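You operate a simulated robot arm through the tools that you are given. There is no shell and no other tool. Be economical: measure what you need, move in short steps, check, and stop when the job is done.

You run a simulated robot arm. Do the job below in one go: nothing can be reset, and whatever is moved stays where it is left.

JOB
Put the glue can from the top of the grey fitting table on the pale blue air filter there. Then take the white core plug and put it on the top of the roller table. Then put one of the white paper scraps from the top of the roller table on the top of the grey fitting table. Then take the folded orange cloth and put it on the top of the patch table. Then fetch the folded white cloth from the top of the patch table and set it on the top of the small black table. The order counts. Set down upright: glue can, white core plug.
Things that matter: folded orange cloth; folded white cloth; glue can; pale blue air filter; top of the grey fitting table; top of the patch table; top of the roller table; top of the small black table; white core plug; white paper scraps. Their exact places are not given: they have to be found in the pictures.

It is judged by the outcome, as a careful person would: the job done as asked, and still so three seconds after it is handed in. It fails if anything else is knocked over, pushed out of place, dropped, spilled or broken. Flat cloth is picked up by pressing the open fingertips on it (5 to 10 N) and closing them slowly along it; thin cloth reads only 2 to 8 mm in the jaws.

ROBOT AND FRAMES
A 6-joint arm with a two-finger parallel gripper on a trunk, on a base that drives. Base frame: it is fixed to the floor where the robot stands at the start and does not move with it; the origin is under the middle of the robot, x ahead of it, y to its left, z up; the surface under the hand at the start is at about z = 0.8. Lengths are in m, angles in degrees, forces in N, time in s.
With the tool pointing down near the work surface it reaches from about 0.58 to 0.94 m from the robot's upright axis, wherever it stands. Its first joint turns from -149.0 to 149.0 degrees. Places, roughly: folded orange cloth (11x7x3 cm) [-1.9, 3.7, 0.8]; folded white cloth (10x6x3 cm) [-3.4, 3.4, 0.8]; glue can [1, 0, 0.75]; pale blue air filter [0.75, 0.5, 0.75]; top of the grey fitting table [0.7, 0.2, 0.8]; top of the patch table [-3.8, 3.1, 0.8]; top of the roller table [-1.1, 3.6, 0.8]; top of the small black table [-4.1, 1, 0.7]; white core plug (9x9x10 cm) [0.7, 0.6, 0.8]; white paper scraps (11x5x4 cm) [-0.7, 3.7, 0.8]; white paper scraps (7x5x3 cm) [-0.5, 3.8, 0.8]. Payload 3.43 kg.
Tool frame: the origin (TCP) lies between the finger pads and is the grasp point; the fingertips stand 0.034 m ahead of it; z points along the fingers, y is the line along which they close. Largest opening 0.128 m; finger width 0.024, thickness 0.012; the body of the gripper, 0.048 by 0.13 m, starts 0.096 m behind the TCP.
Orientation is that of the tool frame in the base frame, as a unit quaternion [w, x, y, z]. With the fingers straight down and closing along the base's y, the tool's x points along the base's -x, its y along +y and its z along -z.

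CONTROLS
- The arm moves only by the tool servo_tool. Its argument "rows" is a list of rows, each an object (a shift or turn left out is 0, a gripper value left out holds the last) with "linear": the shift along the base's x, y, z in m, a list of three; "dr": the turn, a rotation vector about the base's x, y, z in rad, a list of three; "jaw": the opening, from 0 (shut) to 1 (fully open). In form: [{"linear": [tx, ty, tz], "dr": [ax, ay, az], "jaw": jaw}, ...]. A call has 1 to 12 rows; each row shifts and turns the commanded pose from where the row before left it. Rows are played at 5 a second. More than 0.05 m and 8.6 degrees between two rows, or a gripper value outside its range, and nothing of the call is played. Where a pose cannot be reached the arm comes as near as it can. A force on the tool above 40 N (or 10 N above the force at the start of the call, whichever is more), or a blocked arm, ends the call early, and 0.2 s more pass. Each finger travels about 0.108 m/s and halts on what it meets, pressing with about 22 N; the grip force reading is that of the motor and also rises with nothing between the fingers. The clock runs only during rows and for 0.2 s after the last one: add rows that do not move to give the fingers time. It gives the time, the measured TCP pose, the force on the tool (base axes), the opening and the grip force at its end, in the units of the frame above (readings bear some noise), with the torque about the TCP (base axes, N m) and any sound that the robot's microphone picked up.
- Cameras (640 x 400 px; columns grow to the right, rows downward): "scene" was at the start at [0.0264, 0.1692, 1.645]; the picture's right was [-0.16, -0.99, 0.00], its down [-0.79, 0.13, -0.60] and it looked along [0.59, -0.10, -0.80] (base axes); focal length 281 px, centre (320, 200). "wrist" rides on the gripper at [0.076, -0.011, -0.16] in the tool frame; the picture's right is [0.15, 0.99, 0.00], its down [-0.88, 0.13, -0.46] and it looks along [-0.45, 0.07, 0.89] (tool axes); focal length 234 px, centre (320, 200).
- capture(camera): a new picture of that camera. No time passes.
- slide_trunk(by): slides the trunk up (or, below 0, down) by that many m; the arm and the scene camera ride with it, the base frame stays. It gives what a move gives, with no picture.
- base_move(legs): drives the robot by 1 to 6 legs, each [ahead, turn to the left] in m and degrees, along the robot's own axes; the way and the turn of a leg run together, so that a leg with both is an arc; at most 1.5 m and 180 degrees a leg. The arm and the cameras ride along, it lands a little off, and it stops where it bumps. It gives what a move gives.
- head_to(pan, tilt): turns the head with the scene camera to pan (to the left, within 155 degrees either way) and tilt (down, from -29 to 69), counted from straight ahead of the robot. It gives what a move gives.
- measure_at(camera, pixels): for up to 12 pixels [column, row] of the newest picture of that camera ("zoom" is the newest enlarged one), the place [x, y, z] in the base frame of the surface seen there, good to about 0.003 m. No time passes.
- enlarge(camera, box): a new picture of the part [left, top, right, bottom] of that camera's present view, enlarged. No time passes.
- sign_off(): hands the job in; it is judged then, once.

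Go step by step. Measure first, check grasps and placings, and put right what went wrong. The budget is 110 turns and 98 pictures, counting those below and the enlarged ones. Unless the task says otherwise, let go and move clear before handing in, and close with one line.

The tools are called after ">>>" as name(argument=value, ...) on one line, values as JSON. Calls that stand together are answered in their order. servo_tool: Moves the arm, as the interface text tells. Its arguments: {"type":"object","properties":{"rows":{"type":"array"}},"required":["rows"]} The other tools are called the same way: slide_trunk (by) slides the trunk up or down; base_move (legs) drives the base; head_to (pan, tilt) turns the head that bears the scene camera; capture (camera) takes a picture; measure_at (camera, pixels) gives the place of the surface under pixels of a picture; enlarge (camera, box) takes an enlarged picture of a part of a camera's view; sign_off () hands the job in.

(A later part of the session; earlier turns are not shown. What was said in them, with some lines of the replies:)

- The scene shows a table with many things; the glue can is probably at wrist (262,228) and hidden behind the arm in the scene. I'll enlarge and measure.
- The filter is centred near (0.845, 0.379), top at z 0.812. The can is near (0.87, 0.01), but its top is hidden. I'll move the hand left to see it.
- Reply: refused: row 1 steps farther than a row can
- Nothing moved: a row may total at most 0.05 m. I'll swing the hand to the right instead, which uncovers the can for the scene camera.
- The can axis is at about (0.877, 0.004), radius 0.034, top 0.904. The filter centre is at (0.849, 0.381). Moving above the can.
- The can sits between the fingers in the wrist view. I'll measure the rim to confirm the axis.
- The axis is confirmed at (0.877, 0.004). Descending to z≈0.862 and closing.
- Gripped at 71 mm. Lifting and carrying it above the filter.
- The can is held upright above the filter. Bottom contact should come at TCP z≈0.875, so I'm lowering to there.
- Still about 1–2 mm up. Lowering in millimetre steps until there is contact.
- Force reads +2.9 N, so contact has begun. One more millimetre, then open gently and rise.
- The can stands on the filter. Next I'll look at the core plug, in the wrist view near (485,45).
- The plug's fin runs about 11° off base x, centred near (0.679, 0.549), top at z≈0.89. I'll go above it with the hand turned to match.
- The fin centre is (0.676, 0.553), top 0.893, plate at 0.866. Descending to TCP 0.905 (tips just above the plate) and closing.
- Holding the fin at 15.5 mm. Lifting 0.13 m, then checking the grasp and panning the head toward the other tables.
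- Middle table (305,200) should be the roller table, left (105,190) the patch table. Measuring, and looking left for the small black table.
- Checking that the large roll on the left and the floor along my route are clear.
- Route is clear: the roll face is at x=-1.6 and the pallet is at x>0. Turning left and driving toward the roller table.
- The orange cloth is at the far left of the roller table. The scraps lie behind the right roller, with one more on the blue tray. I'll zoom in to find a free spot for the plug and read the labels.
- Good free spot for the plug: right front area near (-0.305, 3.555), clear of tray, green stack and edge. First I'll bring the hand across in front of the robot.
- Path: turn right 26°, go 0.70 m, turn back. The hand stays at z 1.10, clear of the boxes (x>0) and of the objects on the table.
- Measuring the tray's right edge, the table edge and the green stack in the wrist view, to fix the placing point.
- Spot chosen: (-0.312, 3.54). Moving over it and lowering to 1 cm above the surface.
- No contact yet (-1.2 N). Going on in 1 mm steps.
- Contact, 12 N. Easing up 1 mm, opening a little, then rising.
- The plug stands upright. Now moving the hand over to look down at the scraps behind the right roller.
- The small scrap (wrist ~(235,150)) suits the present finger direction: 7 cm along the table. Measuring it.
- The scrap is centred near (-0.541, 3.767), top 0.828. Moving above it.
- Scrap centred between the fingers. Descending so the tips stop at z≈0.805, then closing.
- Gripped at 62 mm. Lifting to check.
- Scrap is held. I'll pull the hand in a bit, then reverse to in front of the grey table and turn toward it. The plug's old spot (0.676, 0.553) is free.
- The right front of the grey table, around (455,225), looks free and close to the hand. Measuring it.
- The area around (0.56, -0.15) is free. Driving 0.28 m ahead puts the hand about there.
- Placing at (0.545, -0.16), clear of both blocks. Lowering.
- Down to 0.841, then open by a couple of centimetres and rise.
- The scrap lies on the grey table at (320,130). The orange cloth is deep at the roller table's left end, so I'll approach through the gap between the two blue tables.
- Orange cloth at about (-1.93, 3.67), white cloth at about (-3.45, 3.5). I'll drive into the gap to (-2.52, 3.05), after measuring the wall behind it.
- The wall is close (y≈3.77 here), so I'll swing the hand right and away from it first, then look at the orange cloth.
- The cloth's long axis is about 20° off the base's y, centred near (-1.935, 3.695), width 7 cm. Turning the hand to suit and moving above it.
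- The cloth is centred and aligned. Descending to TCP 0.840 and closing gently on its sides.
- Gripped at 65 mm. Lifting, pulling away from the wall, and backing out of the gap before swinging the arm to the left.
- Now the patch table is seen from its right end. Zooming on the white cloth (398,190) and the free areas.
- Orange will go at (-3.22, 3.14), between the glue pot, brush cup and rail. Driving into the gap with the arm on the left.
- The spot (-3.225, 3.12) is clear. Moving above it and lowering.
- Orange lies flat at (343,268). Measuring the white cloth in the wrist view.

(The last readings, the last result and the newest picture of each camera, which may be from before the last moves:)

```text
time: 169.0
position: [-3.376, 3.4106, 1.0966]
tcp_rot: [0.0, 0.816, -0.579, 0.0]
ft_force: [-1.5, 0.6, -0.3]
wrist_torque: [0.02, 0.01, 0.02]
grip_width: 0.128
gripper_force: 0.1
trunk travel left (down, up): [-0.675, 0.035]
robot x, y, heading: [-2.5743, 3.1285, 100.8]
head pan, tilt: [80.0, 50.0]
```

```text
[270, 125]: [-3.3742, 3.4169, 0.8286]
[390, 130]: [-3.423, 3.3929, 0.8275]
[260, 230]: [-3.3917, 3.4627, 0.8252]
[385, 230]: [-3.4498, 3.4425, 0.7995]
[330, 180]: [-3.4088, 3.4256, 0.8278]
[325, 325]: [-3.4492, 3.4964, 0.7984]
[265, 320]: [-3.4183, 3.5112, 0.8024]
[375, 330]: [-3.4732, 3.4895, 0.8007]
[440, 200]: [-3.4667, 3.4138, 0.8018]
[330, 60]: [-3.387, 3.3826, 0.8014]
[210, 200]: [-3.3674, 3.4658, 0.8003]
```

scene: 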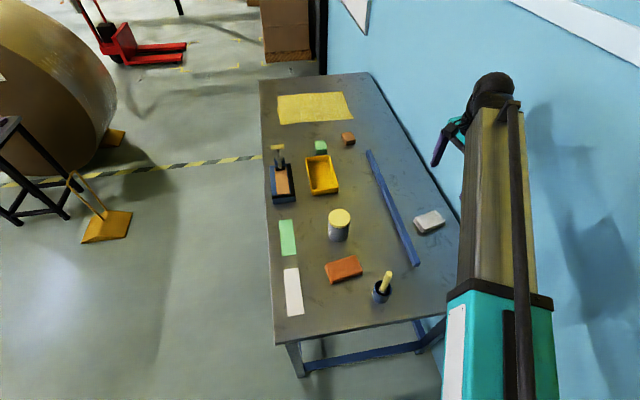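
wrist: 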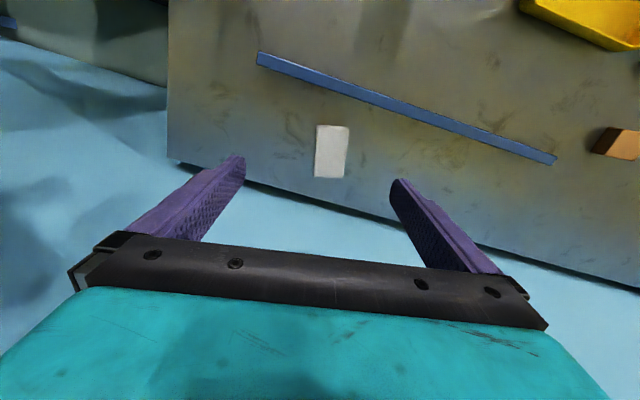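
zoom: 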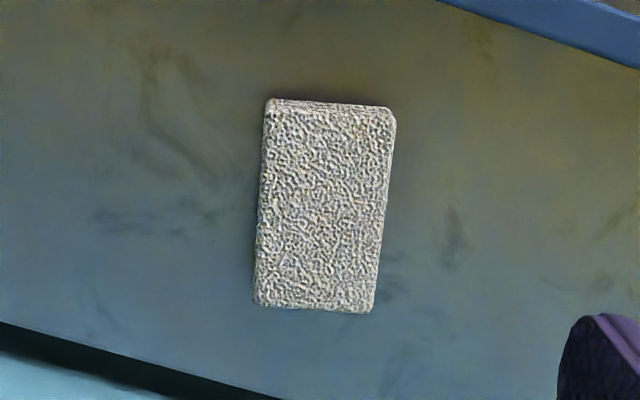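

>>> servo_tool(rows=[{"linear": [-0.039, 0.027, 0]}, {"linear": [0, 0, -0.045]}, {"linear": [0, 0, -0.045]}, {"linear": [0, 0, -0.045]}, {"linear": [0, 0, 0]}])

>>> capture(camera="wrist")

>>> measure_at(camera="wrist", pixels=[[300, 155], [350, 155], [325, 120], [325, 155], [325, 185], [450, 90], [400, 60], [295, 155], [360, 155]])

```text
time: 170.2
position: [-3.4168, 3.4379, 0.9632]
tcp_rot: [0.0, 0.815, -0.579, 0.0]
ft_force: [0.2, -0.8, -0.3]
wrist_torque: [0.04, 0.02, -0.01]
grip_width: 0.1281
gripper_force: 0.0
trunk travel left (down, up): [-0.675, 0.035]
robot x, y, heading: [-2.5741, 3.1273, 100.8]
head pan, tilt: [80.0, 50.0]
```

```text
31 pictures are left
```

wrist: 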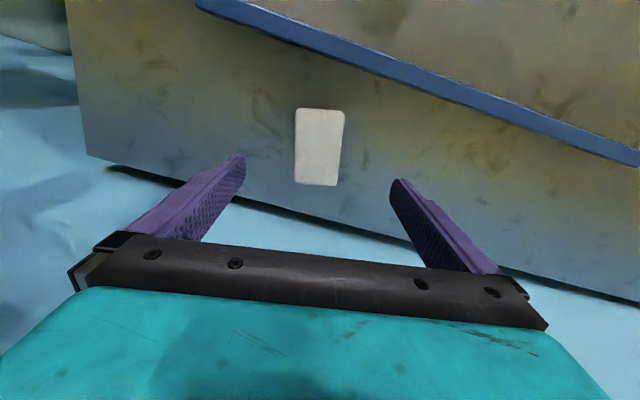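

```text
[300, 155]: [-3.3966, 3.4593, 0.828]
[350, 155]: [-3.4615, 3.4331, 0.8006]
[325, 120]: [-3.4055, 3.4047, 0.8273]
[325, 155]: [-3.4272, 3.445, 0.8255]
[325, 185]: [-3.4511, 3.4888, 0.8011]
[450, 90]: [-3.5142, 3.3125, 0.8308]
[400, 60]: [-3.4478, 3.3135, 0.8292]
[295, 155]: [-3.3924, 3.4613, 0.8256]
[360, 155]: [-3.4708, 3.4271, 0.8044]
```

Centred, and the rail is 12 cm away. Descending and gripping.

>>> servo_tool(rows=[{"linear": [-0.002, 0, -0.045]}, {"linear": [0, 0, -0.045]}, {"linear": [0, 0, -0.031]}, {"linear": [0, 0, 0], "jaw": 0.8}, {"jaw": 0.65}, {"jaw": 0.55}, {"jaw": 0.45}, {"jaw": 0.35}, {"jaw": 0.3}, {"jaw": 0.3}])

>>> capture(camera="wrist")

```text
time: 172.4
position: [-3.4175, 3.4386, 0.8418]
tcp_rot: [0.0, 0.815, -0.579, 0.001]
ft_force: [0.5, -0.1, 1.1]
wrist_torque: [-0.01, 0.04, -0.01]
grip_width: 0.0601
gripper_force: 21.6
trunk travel left (down, up): [-0.675, 0.035]
robot x, y, heading: [-2.5724, 3.1222, 100.6]
head pan, tilt: [80.0, 50.0]
```

```text
30 pictures are left
```

wrist: 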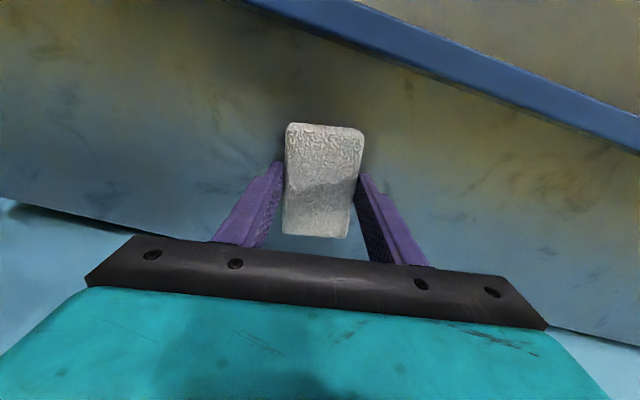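

Gripped at 60 mm. Lifting, retracting and backing out of the gap.

>>> servo_tool(rows=[{"linear": [0, 0, 0.02]}, {"linear": [0, 0, 0.048]}, {"linear": [0, 0, 0.048]}, {"linear": [0, 0, 0.048]}, {"linear": [0, 0, 0.048]}, {"linear": [0, 0, 0.048]}, {"linear": [0.0355, -0.033, 0]}, {"linear": [0.0355, -0.033, 0]}, {"linear": [0.0355, -0.033, 0]}, {"linear": [0.0355, -0.033, 0]}, {"linear": [0.0355, -0.033, 0]}])

>>> base_move(legs=[[-1.0, 0]])

>>> head_to(pan=85, tilt=28)

>>> capture(camera="scene")

```text
time: 174.8
position: [-3.2412, 3.2737, 1.101]
tcp_rot: [0.0, 0.815, -0.579, 0.0]
ft_force: [0.3, -0.7, 0.2]
wrist_torque: [0.0, -0.01, 0.03]
grip_width: 0.0594
gripper_force: 22.2
trunk travel left (down, up): [-0.675, 0.035]
robot x, y, heading: [-2.5759, 3.1268, 100.7]
head pan, tilt: [80.0, 50.0]
```

```text
time: 180.7
position: [-3.0496, 2.2726, 1.1016]
tcp_rot: [0.001, 0.822, -0.57, 0.0]
ft_force: [0.1, -0.1, 0.2]
wrist_torque: [0.01, -0.01, 0.0]
grip_width: 0.059
gripper_force: 21.7
trunk travel left (down, up): [-0.675, 0.035]
robot x, y, heading: [-2.3793, 2.1435, 101.8]
head pan, tilt: [80.0, 50.0]
```

```text
time: 181.6
position: [-3.0498, 2.2732, 1.1003]
tcp_rot: [0.0, 0.822, -0.57, 0.0]
ft_force: [0.5, 0.7, -0.7]
wrist_torque: [0.03, 0.01, 0.01]
grip_width: 0.0592
gripper_force: 22.2
trunk travel left (down, up): [-0.675, 0.035]
robot x, y, heading: [-2.3803, 2.1391, 102.2]
head pan, tilt: [85.0, 28.0]
```

```text
29 pictures are left
```

scene: 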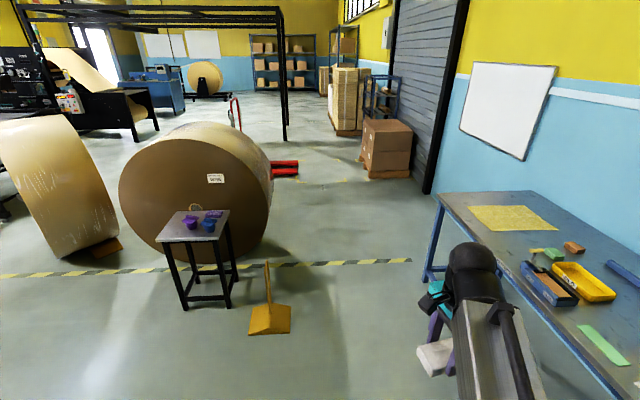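

>>> enlarge(camera="scene", box=[140, 190, 300, 340])

>>> measure_at(camera="scene", pixels=[[159, 240], [229, 212], [216, 241], [178, 213], [191, 224], [208, 224], [212, 215], [268, 328], [185, 307], [226, 306], [268, 268], [200, 236]])

```text
2.67 times, centred on (220, 265) of scene
```

zoom: 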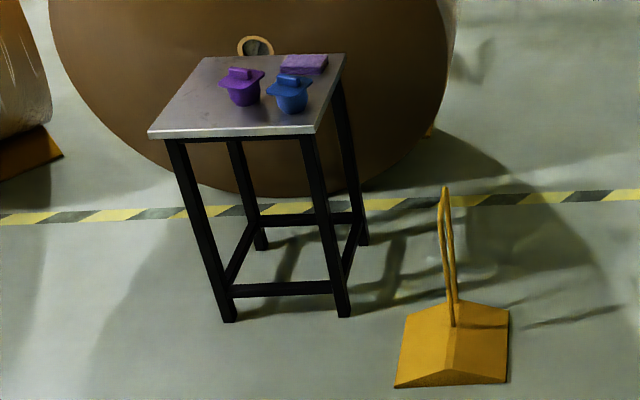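

```text
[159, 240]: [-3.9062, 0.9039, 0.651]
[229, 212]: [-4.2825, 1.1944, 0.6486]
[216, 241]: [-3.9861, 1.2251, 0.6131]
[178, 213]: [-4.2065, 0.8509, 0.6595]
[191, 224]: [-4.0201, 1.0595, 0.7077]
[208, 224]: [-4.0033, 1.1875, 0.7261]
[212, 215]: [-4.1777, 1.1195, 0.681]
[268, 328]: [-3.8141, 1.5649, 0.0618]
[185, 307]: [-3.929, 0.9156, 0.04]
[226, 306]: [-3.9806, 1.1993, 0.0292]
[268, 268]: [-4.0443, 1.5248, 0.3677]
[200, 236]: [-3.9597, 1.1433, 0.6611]
```

The small black table's top is at z≈0.655 with two plugs and a purple cloth on it; its left half looks free. I'll measure the rolls nearby and bring the hand to the front.

>>> measure_at(camera="scene", pixels=[[130, 200], [200, 160], [250, 200], [90, 180], [40, 240], [100, 245]])

>>> servo_tool(rows=[{"linear": [0.022, 0.042, 0]}, {"linear": [0.022, 0.042, 0]}, {"linear": [0.022, 0.042, 0]}, {"linear": [0.022, 0.042, 0]}, {"linear": [0.022, 0.042, 0]}, {"linear": [0.022, 0.042, 0]}, {"linear": [0.044, 0.02, 0]}, {"linear": [0.044, 0.02, 0]}, {"linear": [0.044, 0.02, 0]}, {"linear": [0.044, 0.02, 0]}, {"linear": [0.044, 0.02, 0]}, {"linear": [0.044, 0.02, 0]}])

>>> base_move(legs=[[0, 125]])

```text
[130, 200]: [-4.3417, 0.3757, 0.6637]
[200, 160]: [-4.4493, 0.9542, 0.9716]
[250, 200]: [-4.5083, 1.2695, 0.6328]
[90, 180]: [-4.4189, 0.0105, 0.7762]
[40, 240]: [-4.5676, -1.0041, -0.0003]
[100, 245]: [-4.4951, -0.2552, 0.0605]
```

```text
time: 184.1
position: [-2.684, 2.6338, 1.1012]
tcp_rot: [-0.001, 0.82, -0.573, -0.003]
ft_force: [-1.1, 0.4, -2.5]
wrist_torque: [-0.03, -0.03, 0.01]
grip_width: 0.0591
gripper_force: 22.1
trunk travel left (down, up): [-0.675, 0.035]
robot x, y, heading: [-2.3794, 2.1395, 102.0]
head pan, tilt: [85.0, 28.0]
stopped in row 12: the force on the tool passed its limit at 46 N (the readings are from after the stop); the commanded pose is now the measured one
```

```text
time: 188.8
position: [-2.9305, 1.9688, 1.1026]
tcp_rot: [0.004, 0.999, 0.052, -0.005]
ft_force: [-3.4, 1.3, -5.9]
wrist_torque: [-0.57, -0.31, 0.27]
grip_width: 0.059
gripper_force: 22.2
trunk travel left (down, up): [-0.675, 0.035]
robot x, y, heading: [-2.3801, 2.1039, 177.3]
head pan, tilt: [85.0, 28.0]
stopped in leg 1: the force on the tool passed its limit at 42 N (the readings are from after the stop); the commanded pose is now the measured one
```

A force limit tripped twice with the hand at a radius of only 0.57 m, perhaps against the robot itself. Looking before going on.

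>>> capture(camera="wrist")

>>> head_to(pan=10, tilt=50)

>>> capture(camera="scene")

```text
27 pictures are left
```

wrist: 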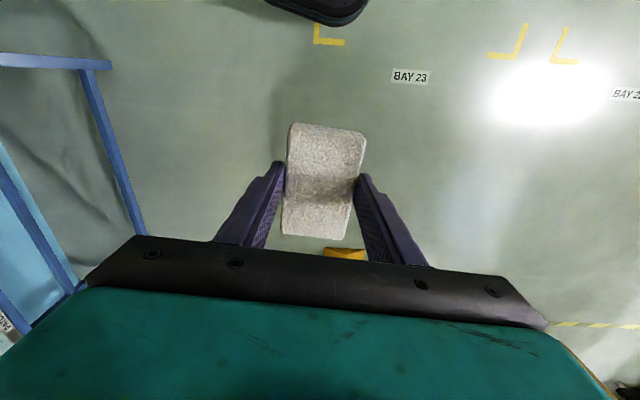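

```text
time: 190.2
position: [-2.931, 1.9667, 1.1011]
tcp_rot: [0.003, 0.999, 0.051, -0.003]
ft_force: [-6.8, -1.3, -13.0]
wrist_torque: [-0.06, -0.15, 0.05]
grip_width: 0.0592
gripper_force: 22.2
trunk travel left (down, up): [-0.675, 0.035]
robot x, y, heading: [-2.3783, 2.1068, 177.3]
head pan, tilt: [10.0, 50.0]
```

```text
26 pictures are left
```

scene: 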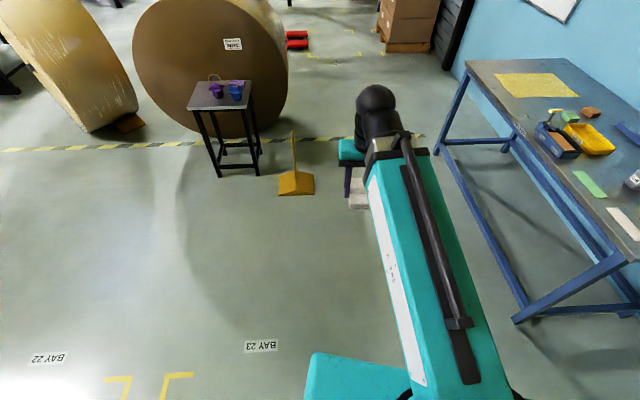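

Nothing external is near the hand, so it is folded against its own arm. Extending the hand outward 0.1 m.

>>> servo_tool(rows=[{"linear": [-0.02, -0.005, 0]}, {"linear": [-0.04, -0.01, 0]}, {"linear": [-0.04, -0.01, 0]}, {"linear": [0, 0, 0]}])

```text
time: 191.2
position: [-3.0311, 1.9424, 1.0998]
tcp_rot: [0.003, 0.999, 0.051, -0.003]
ft_force: [-0.4, 0.2, -1.1]
wrist_torque: [0.03, -0.01, 0.0]
grip_width: 0.059
gripper_force: 22.3
trunk travel left (down, up): [-0.675, 0.035]
robot x, y, heading: [-2.38, 2.1039, 176.8]
head pan, tilt: [10.0, 50.0]
```

Force is back to zero, cloth still held. Driving to face the small black table.

>>> base_move(legs=[[0, 49.5], [1.3, 0], [0, -35.3]])

>>> head_to(pan=-5, tilt=50)

>>> capture(camera="scene")

>>> capture(camera="wrist")

```text
time: 203.9
position: [-3.837, 0.8162, 1.0981]
tcp_rot: [0.003, 0.982, 0.19, -0.003]
ft_force: [0.3, 0.6, -0.6]
wrist_torque: [-0.05, 0.0, -0.02]
grip_width: 0.0588
gripper_force: 22.0
trunk travel left (down, up): [-0.675, 0.035]
robot x, y, heading: [-3.2602, 1.1663, -166.6]
head pan, tilt: [10.0, 50.0]
```

```text
time: 204.7
position: [-3.838, 0.8159, 1.1016]
tcp_rot: [0.003, 0.982, 0.19, -0.002]
ft_force: [0.1, 0.4, -0.3]
wrist_torque: [0.02, 0.02, -0.01]
grip_width: 0.0591
gripper_force: 22.1
trunk travel left (down, up): [-0.675, 0.035]
robot x, y, heading: [-3.263, 1.167, -166.5]
head pan, tilt: [-5.0, 50.0]
```

```text
25 pictures are left
```

scene: 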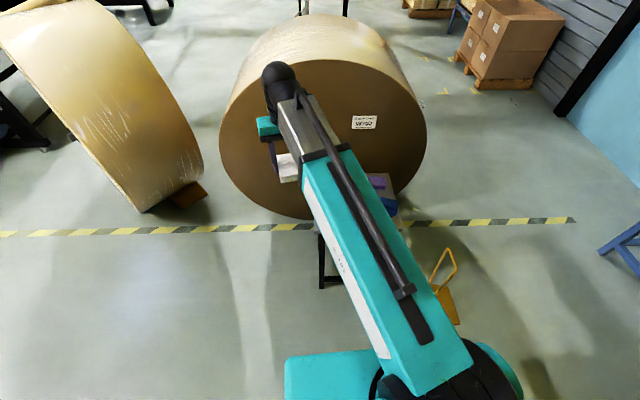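

```text
24 pictures are left
```

wrist: 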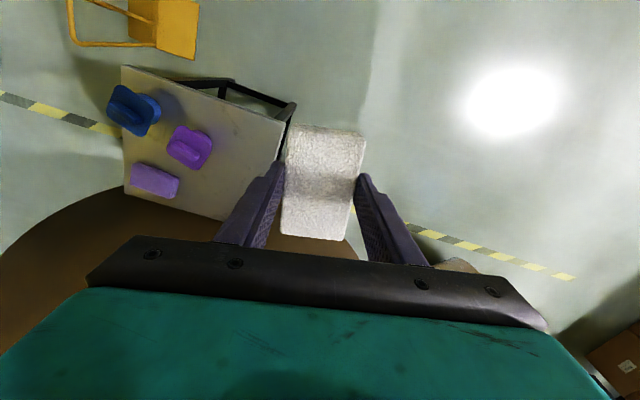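

The wrist view shows the table's free half next to the fingers, around (235,160). Measuring.

>>> measure_at(camera="wrist", pixels=[[285, 120], [124, 70], [125, 185], [225, 218], [210, 150], [175, 155], [180, 185], [235, 150], [225, 185], [155, 110], [195, 130], [250, 120]])

>>> enlarge(camera="wrist", box=[100, 50, 310, 230])

```text
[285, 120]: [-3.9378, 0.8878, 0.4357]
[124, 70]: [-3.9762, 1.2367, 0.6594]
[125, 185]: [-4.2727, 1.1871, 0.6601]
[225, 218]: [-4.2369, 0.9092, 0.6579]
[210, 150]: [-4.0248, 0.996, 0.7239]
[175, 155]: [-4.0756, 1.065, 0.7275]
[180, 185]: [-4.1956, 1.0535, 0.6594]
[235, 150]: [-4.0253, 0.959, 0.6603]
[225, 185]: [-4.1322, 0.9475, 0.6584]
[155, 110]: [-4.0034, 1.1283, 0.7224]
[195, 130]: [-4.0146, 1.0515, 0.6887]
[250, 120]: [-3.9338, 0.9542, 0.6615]
```

```text
2.22 times, centred on (205, 140) of wrist
```

zoom: 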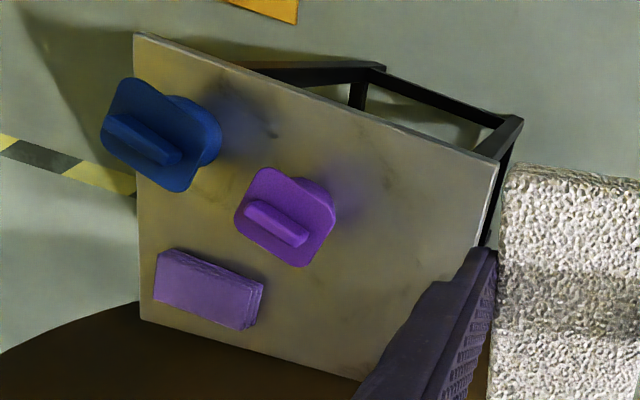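

The table plane is at z 0.66. The free strip lies left of the purple plug; the target centre is (-4.12, 0.926). Going 0.12 m closer and lowering the trunk by 0.14.

>>> base_move(legs=[[0.12, 0]])

>>> slide_trunk(by=-0.14)

```text
time: 206.0
position: [-3.9555, 0.7869, 1.0985]
tcp_rot: [0.003, 0.982, 0.19, -0.004]
ft_force: [-0.7, -0.2, -1.0]
wrist_torque: [0.0, -0.06, 0.02]
grip_width: 0.0592
gripper_force: 22.1
trunk travel left (down, up): [-0.675, 0.035]
robot x, y, heading: [-3.3798, 1.1364, -166.3]
head pan, tilt: [-5.0, 50.0]
```

```text
time: 207.7
position: [-3.9532, 0.7876, 0.9603]
tcp_rot: [0.004, 0.982, 0.19, -0.003]
ft_force: [-0.3, 0.0, -0.7]
wrist_torque: [-0.02, -0.01, 0.0]
grip_width: 0.059
gripper_force: 22.5
trunk travel left (down, up): [-0.535, 0.175]
robot x, y, heading: [-3.3734, 1.1348, -166.5]
head pan, tilt: [-5.0, 50.0]
```

>>> servo_tool(rows=[{"linear": [-0.0334, 0.0276, 0], "dr": [0, 0, -0.07]}, {"linear": [-0.0334, 0.0276, 0], "dr": [0, 0, -0.07]}, {"linear": [-0.0334, 0.0276, 0], "dr": [0, 0, -0.06]}, {"linear": [-0.0334, 0.0276, 0]}, {"linear": [-0.0334, 0.0276, 0]}, {"linear": [0, 0, -0.045]}, {"linear": [0, 0, -0.045]}, {"linear": [0, 0, -0.045]}, {"linear": [0, 0, 0]}])

>>> capture(camera="wrist")

```text
time: 209.7
position: [-4.1191, 0.9239, 0.8252]
tcp_rot: [0.003, 0.996, 0.092, -0.003]
ft_force: [-0.1, -0.4, -1.1]
wrist_torque: [0.01, 0.01, 0.01]
grip_width: 0.059
gripper_force: 22.0
trunk travel left (down, up): [-0.535, 0.175]
robot x, y, heading: [-3.3763, 1.1383, -166.1]
head pan, tilt: [-5.0, 50.0]
```

```text
22 pictures are left
```

wrist: 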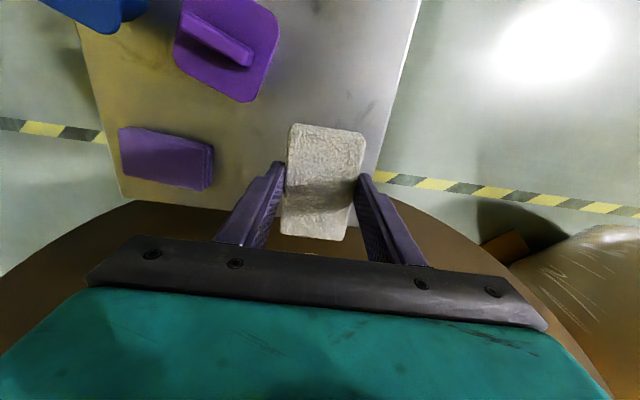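

>>> measure_at(camera="wrist", pixels=[[378, 135], [372, 160], [390, 90], [300, 115], [250, 100], [213, 165], [272, 60], [240, 195], [270, 150]])

```text
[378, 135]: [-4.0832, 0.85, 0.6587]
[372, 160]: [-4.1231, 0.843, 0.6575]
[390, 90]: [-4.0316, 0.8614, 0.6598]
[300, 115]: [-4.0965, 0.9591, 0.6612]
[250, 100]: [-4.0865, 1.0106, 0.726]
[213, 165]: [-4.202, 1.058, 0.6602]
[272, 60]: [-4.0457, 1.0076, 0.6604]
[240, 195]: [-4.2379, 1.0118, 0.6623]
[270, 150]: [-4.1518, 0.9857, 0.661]
```

The left edge is at y≈0.84 and the plug at ≥1.0. Shifting 1 cm away from the plug and lowering to just above the table.

>>> servo_tool(rows=[{"linear": [-0.009, -0.012, -0.03]}, {"linear": [0, 0, -0.045]}, {"linear": [0, 0, -0.036]}, {"linear": [0, 0, -0.004]}, {"linear": [0, 0, 0]}])

>>> capture(camera="wrist")

```text
time: 210.8
position: [-4.1294, 0.9138, 0.7108]
tcp_rot: [0.003, 0.996, 0.092, -0.002]
ft_force: [0.1, 0.2, 0.7]
wrist_torque: [-0.01, -0.02, 0.01]
grip_width: 0.0591
gripper_force: 21.8
trunk travel left (down, up): [-0.535, 0.175]
robot x, y, heading: [-3.3731, 1.1383, -166.3]
head pan, tilt: [-5.0, 50.0]
```

```text
21 pictures are left
```

wrist: 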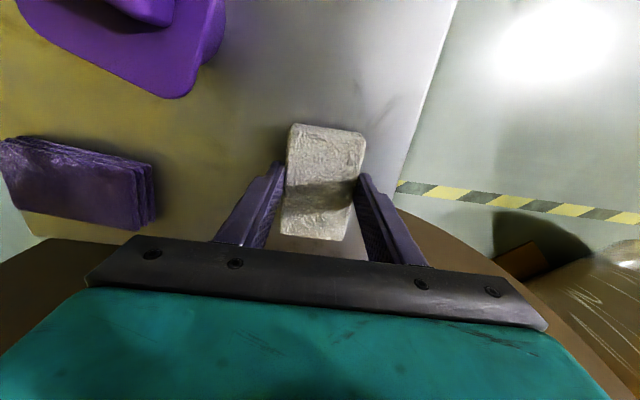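

Clear on all sides. Lowering the last 8 mm in small steps.

>>> servo_tool(rows=[{"linear": [0, 0, -0.005]}, {"linear": [0, 0, -0.002]}, {"linear": [0, 0, -0.001]}, {"linear": [0, 0, 0]}])

```text
time: 211.8
position: [-4.13, 0.9127, 0.7018]
tcp_rot: [0.002, 0.996, 0.091, -0.005]
ft_force: [0.0, -1.0, 3.0]
wrist_torque: [0.08, -0.15, -0.04]
grip_width: 0.0592
gripper_force: 22.0
trunk travel left (down, up): [-0.535, 0.175]
robot x, y, heading: [-3.3745, 1.1347, -166.4]
head pan, tilt: [-5.0, 50.0]
```

Contact (3 N). Opening and rising.

>>> servo_tool(rows=[{"jaw": 0.52}, {"jaw": 0.58}, {"jaw": 0.58}, {"linear": [0, 0, 0.03]}, {"linear": [0, 0, 0.045]}, {"linear": [0, 0, 0.045]}, {"linear": [0, 0, 0.045]}, {"linear": [0, 0, 0.045]}, {"linear": [0.03, 0, 0.03]}, {"linear": [0.04, 0, 0.02]}])

>>> capture(camera="wrist")

```text
time: 214.1
position: [-4.0589, 0.9162, 0.963]
tcp_rot: [0.004, 0.996, 0.091, -0.004]
ft_force: [0.1, 1.0, -0.5]
wrist_torque: [0.02, -0.01, -0.01]
grip_width: 0.0743
gripper_force: 0.0
trunk travel left (down, up): [-0.535, 0.175]
robot x, y, heading: [-3.3775, 1.1338, -166.3]
head pan, tilt: [-5.0, 50.0]
```

```text
20 pictures are left
```

wrist: 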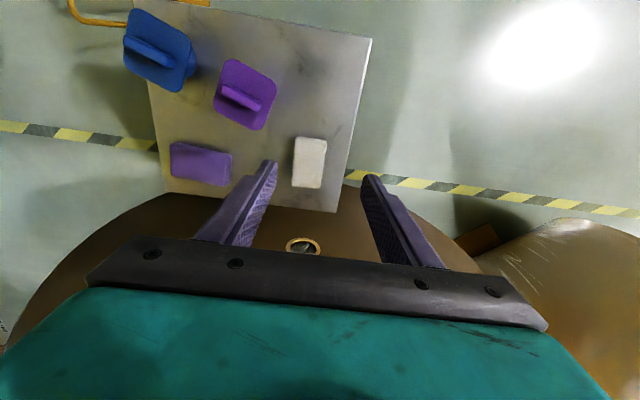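

The white cloth lies flat at (309,160), clear of the others. One last distant check of the plug on the roller table.

>>> head_to(pan=-150, tilt=12)

>>> capture(camera="scene")

```text
time: 216.3
position: [-4.0591, 0.9139, 0.963]
tcp_rot: [0.004, 0.996, 0.091, -0.002]
ft_force: [-0.1, 0.1, -0.1]
wrist_torque: [0.0, 0.02, -0.01]
grip_width: 0.0743
gripper_force: 0.1
trunk travel left (down, up): [-0.535, 0.175]
robot x, y, heading: [-3.3776, 1.1365, -166.5]
head pan, tilt: [-150.0, 12.0]
```

```text
19 pictures are left
```

scene: 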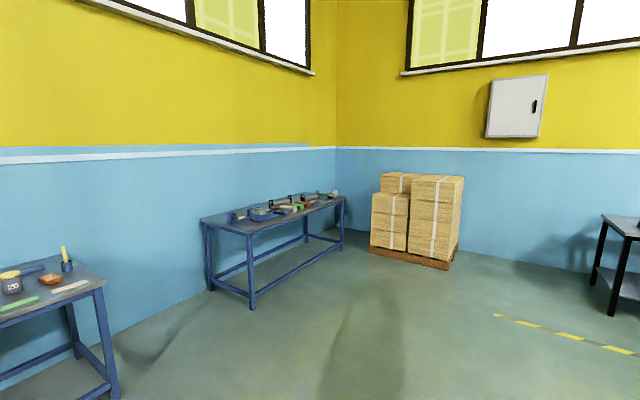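

>>> enlarge(camera="scene", box=[300, 175, 360, 215])

```text
10.00 times, centred on (330, 195) of scene
```

zoom: 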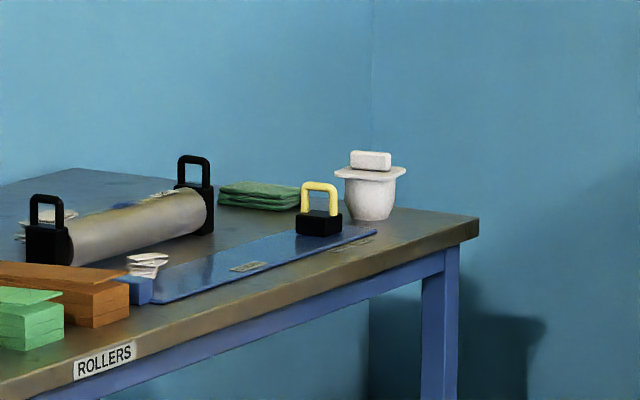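

The plug stands upright on the roller table, and everything else is in place with the hand clear. Handing in.

>>> sign_off()

```text
The job is handed in.
```

All five moves are done, in the order asked, and the job is handed in. The glue can stands upright on the pale blue filter and the white core plug upright on the roller table. One paper scrap is on the grey fitting table, the orange cloth on the patch table, and the white cloth on the small black table.
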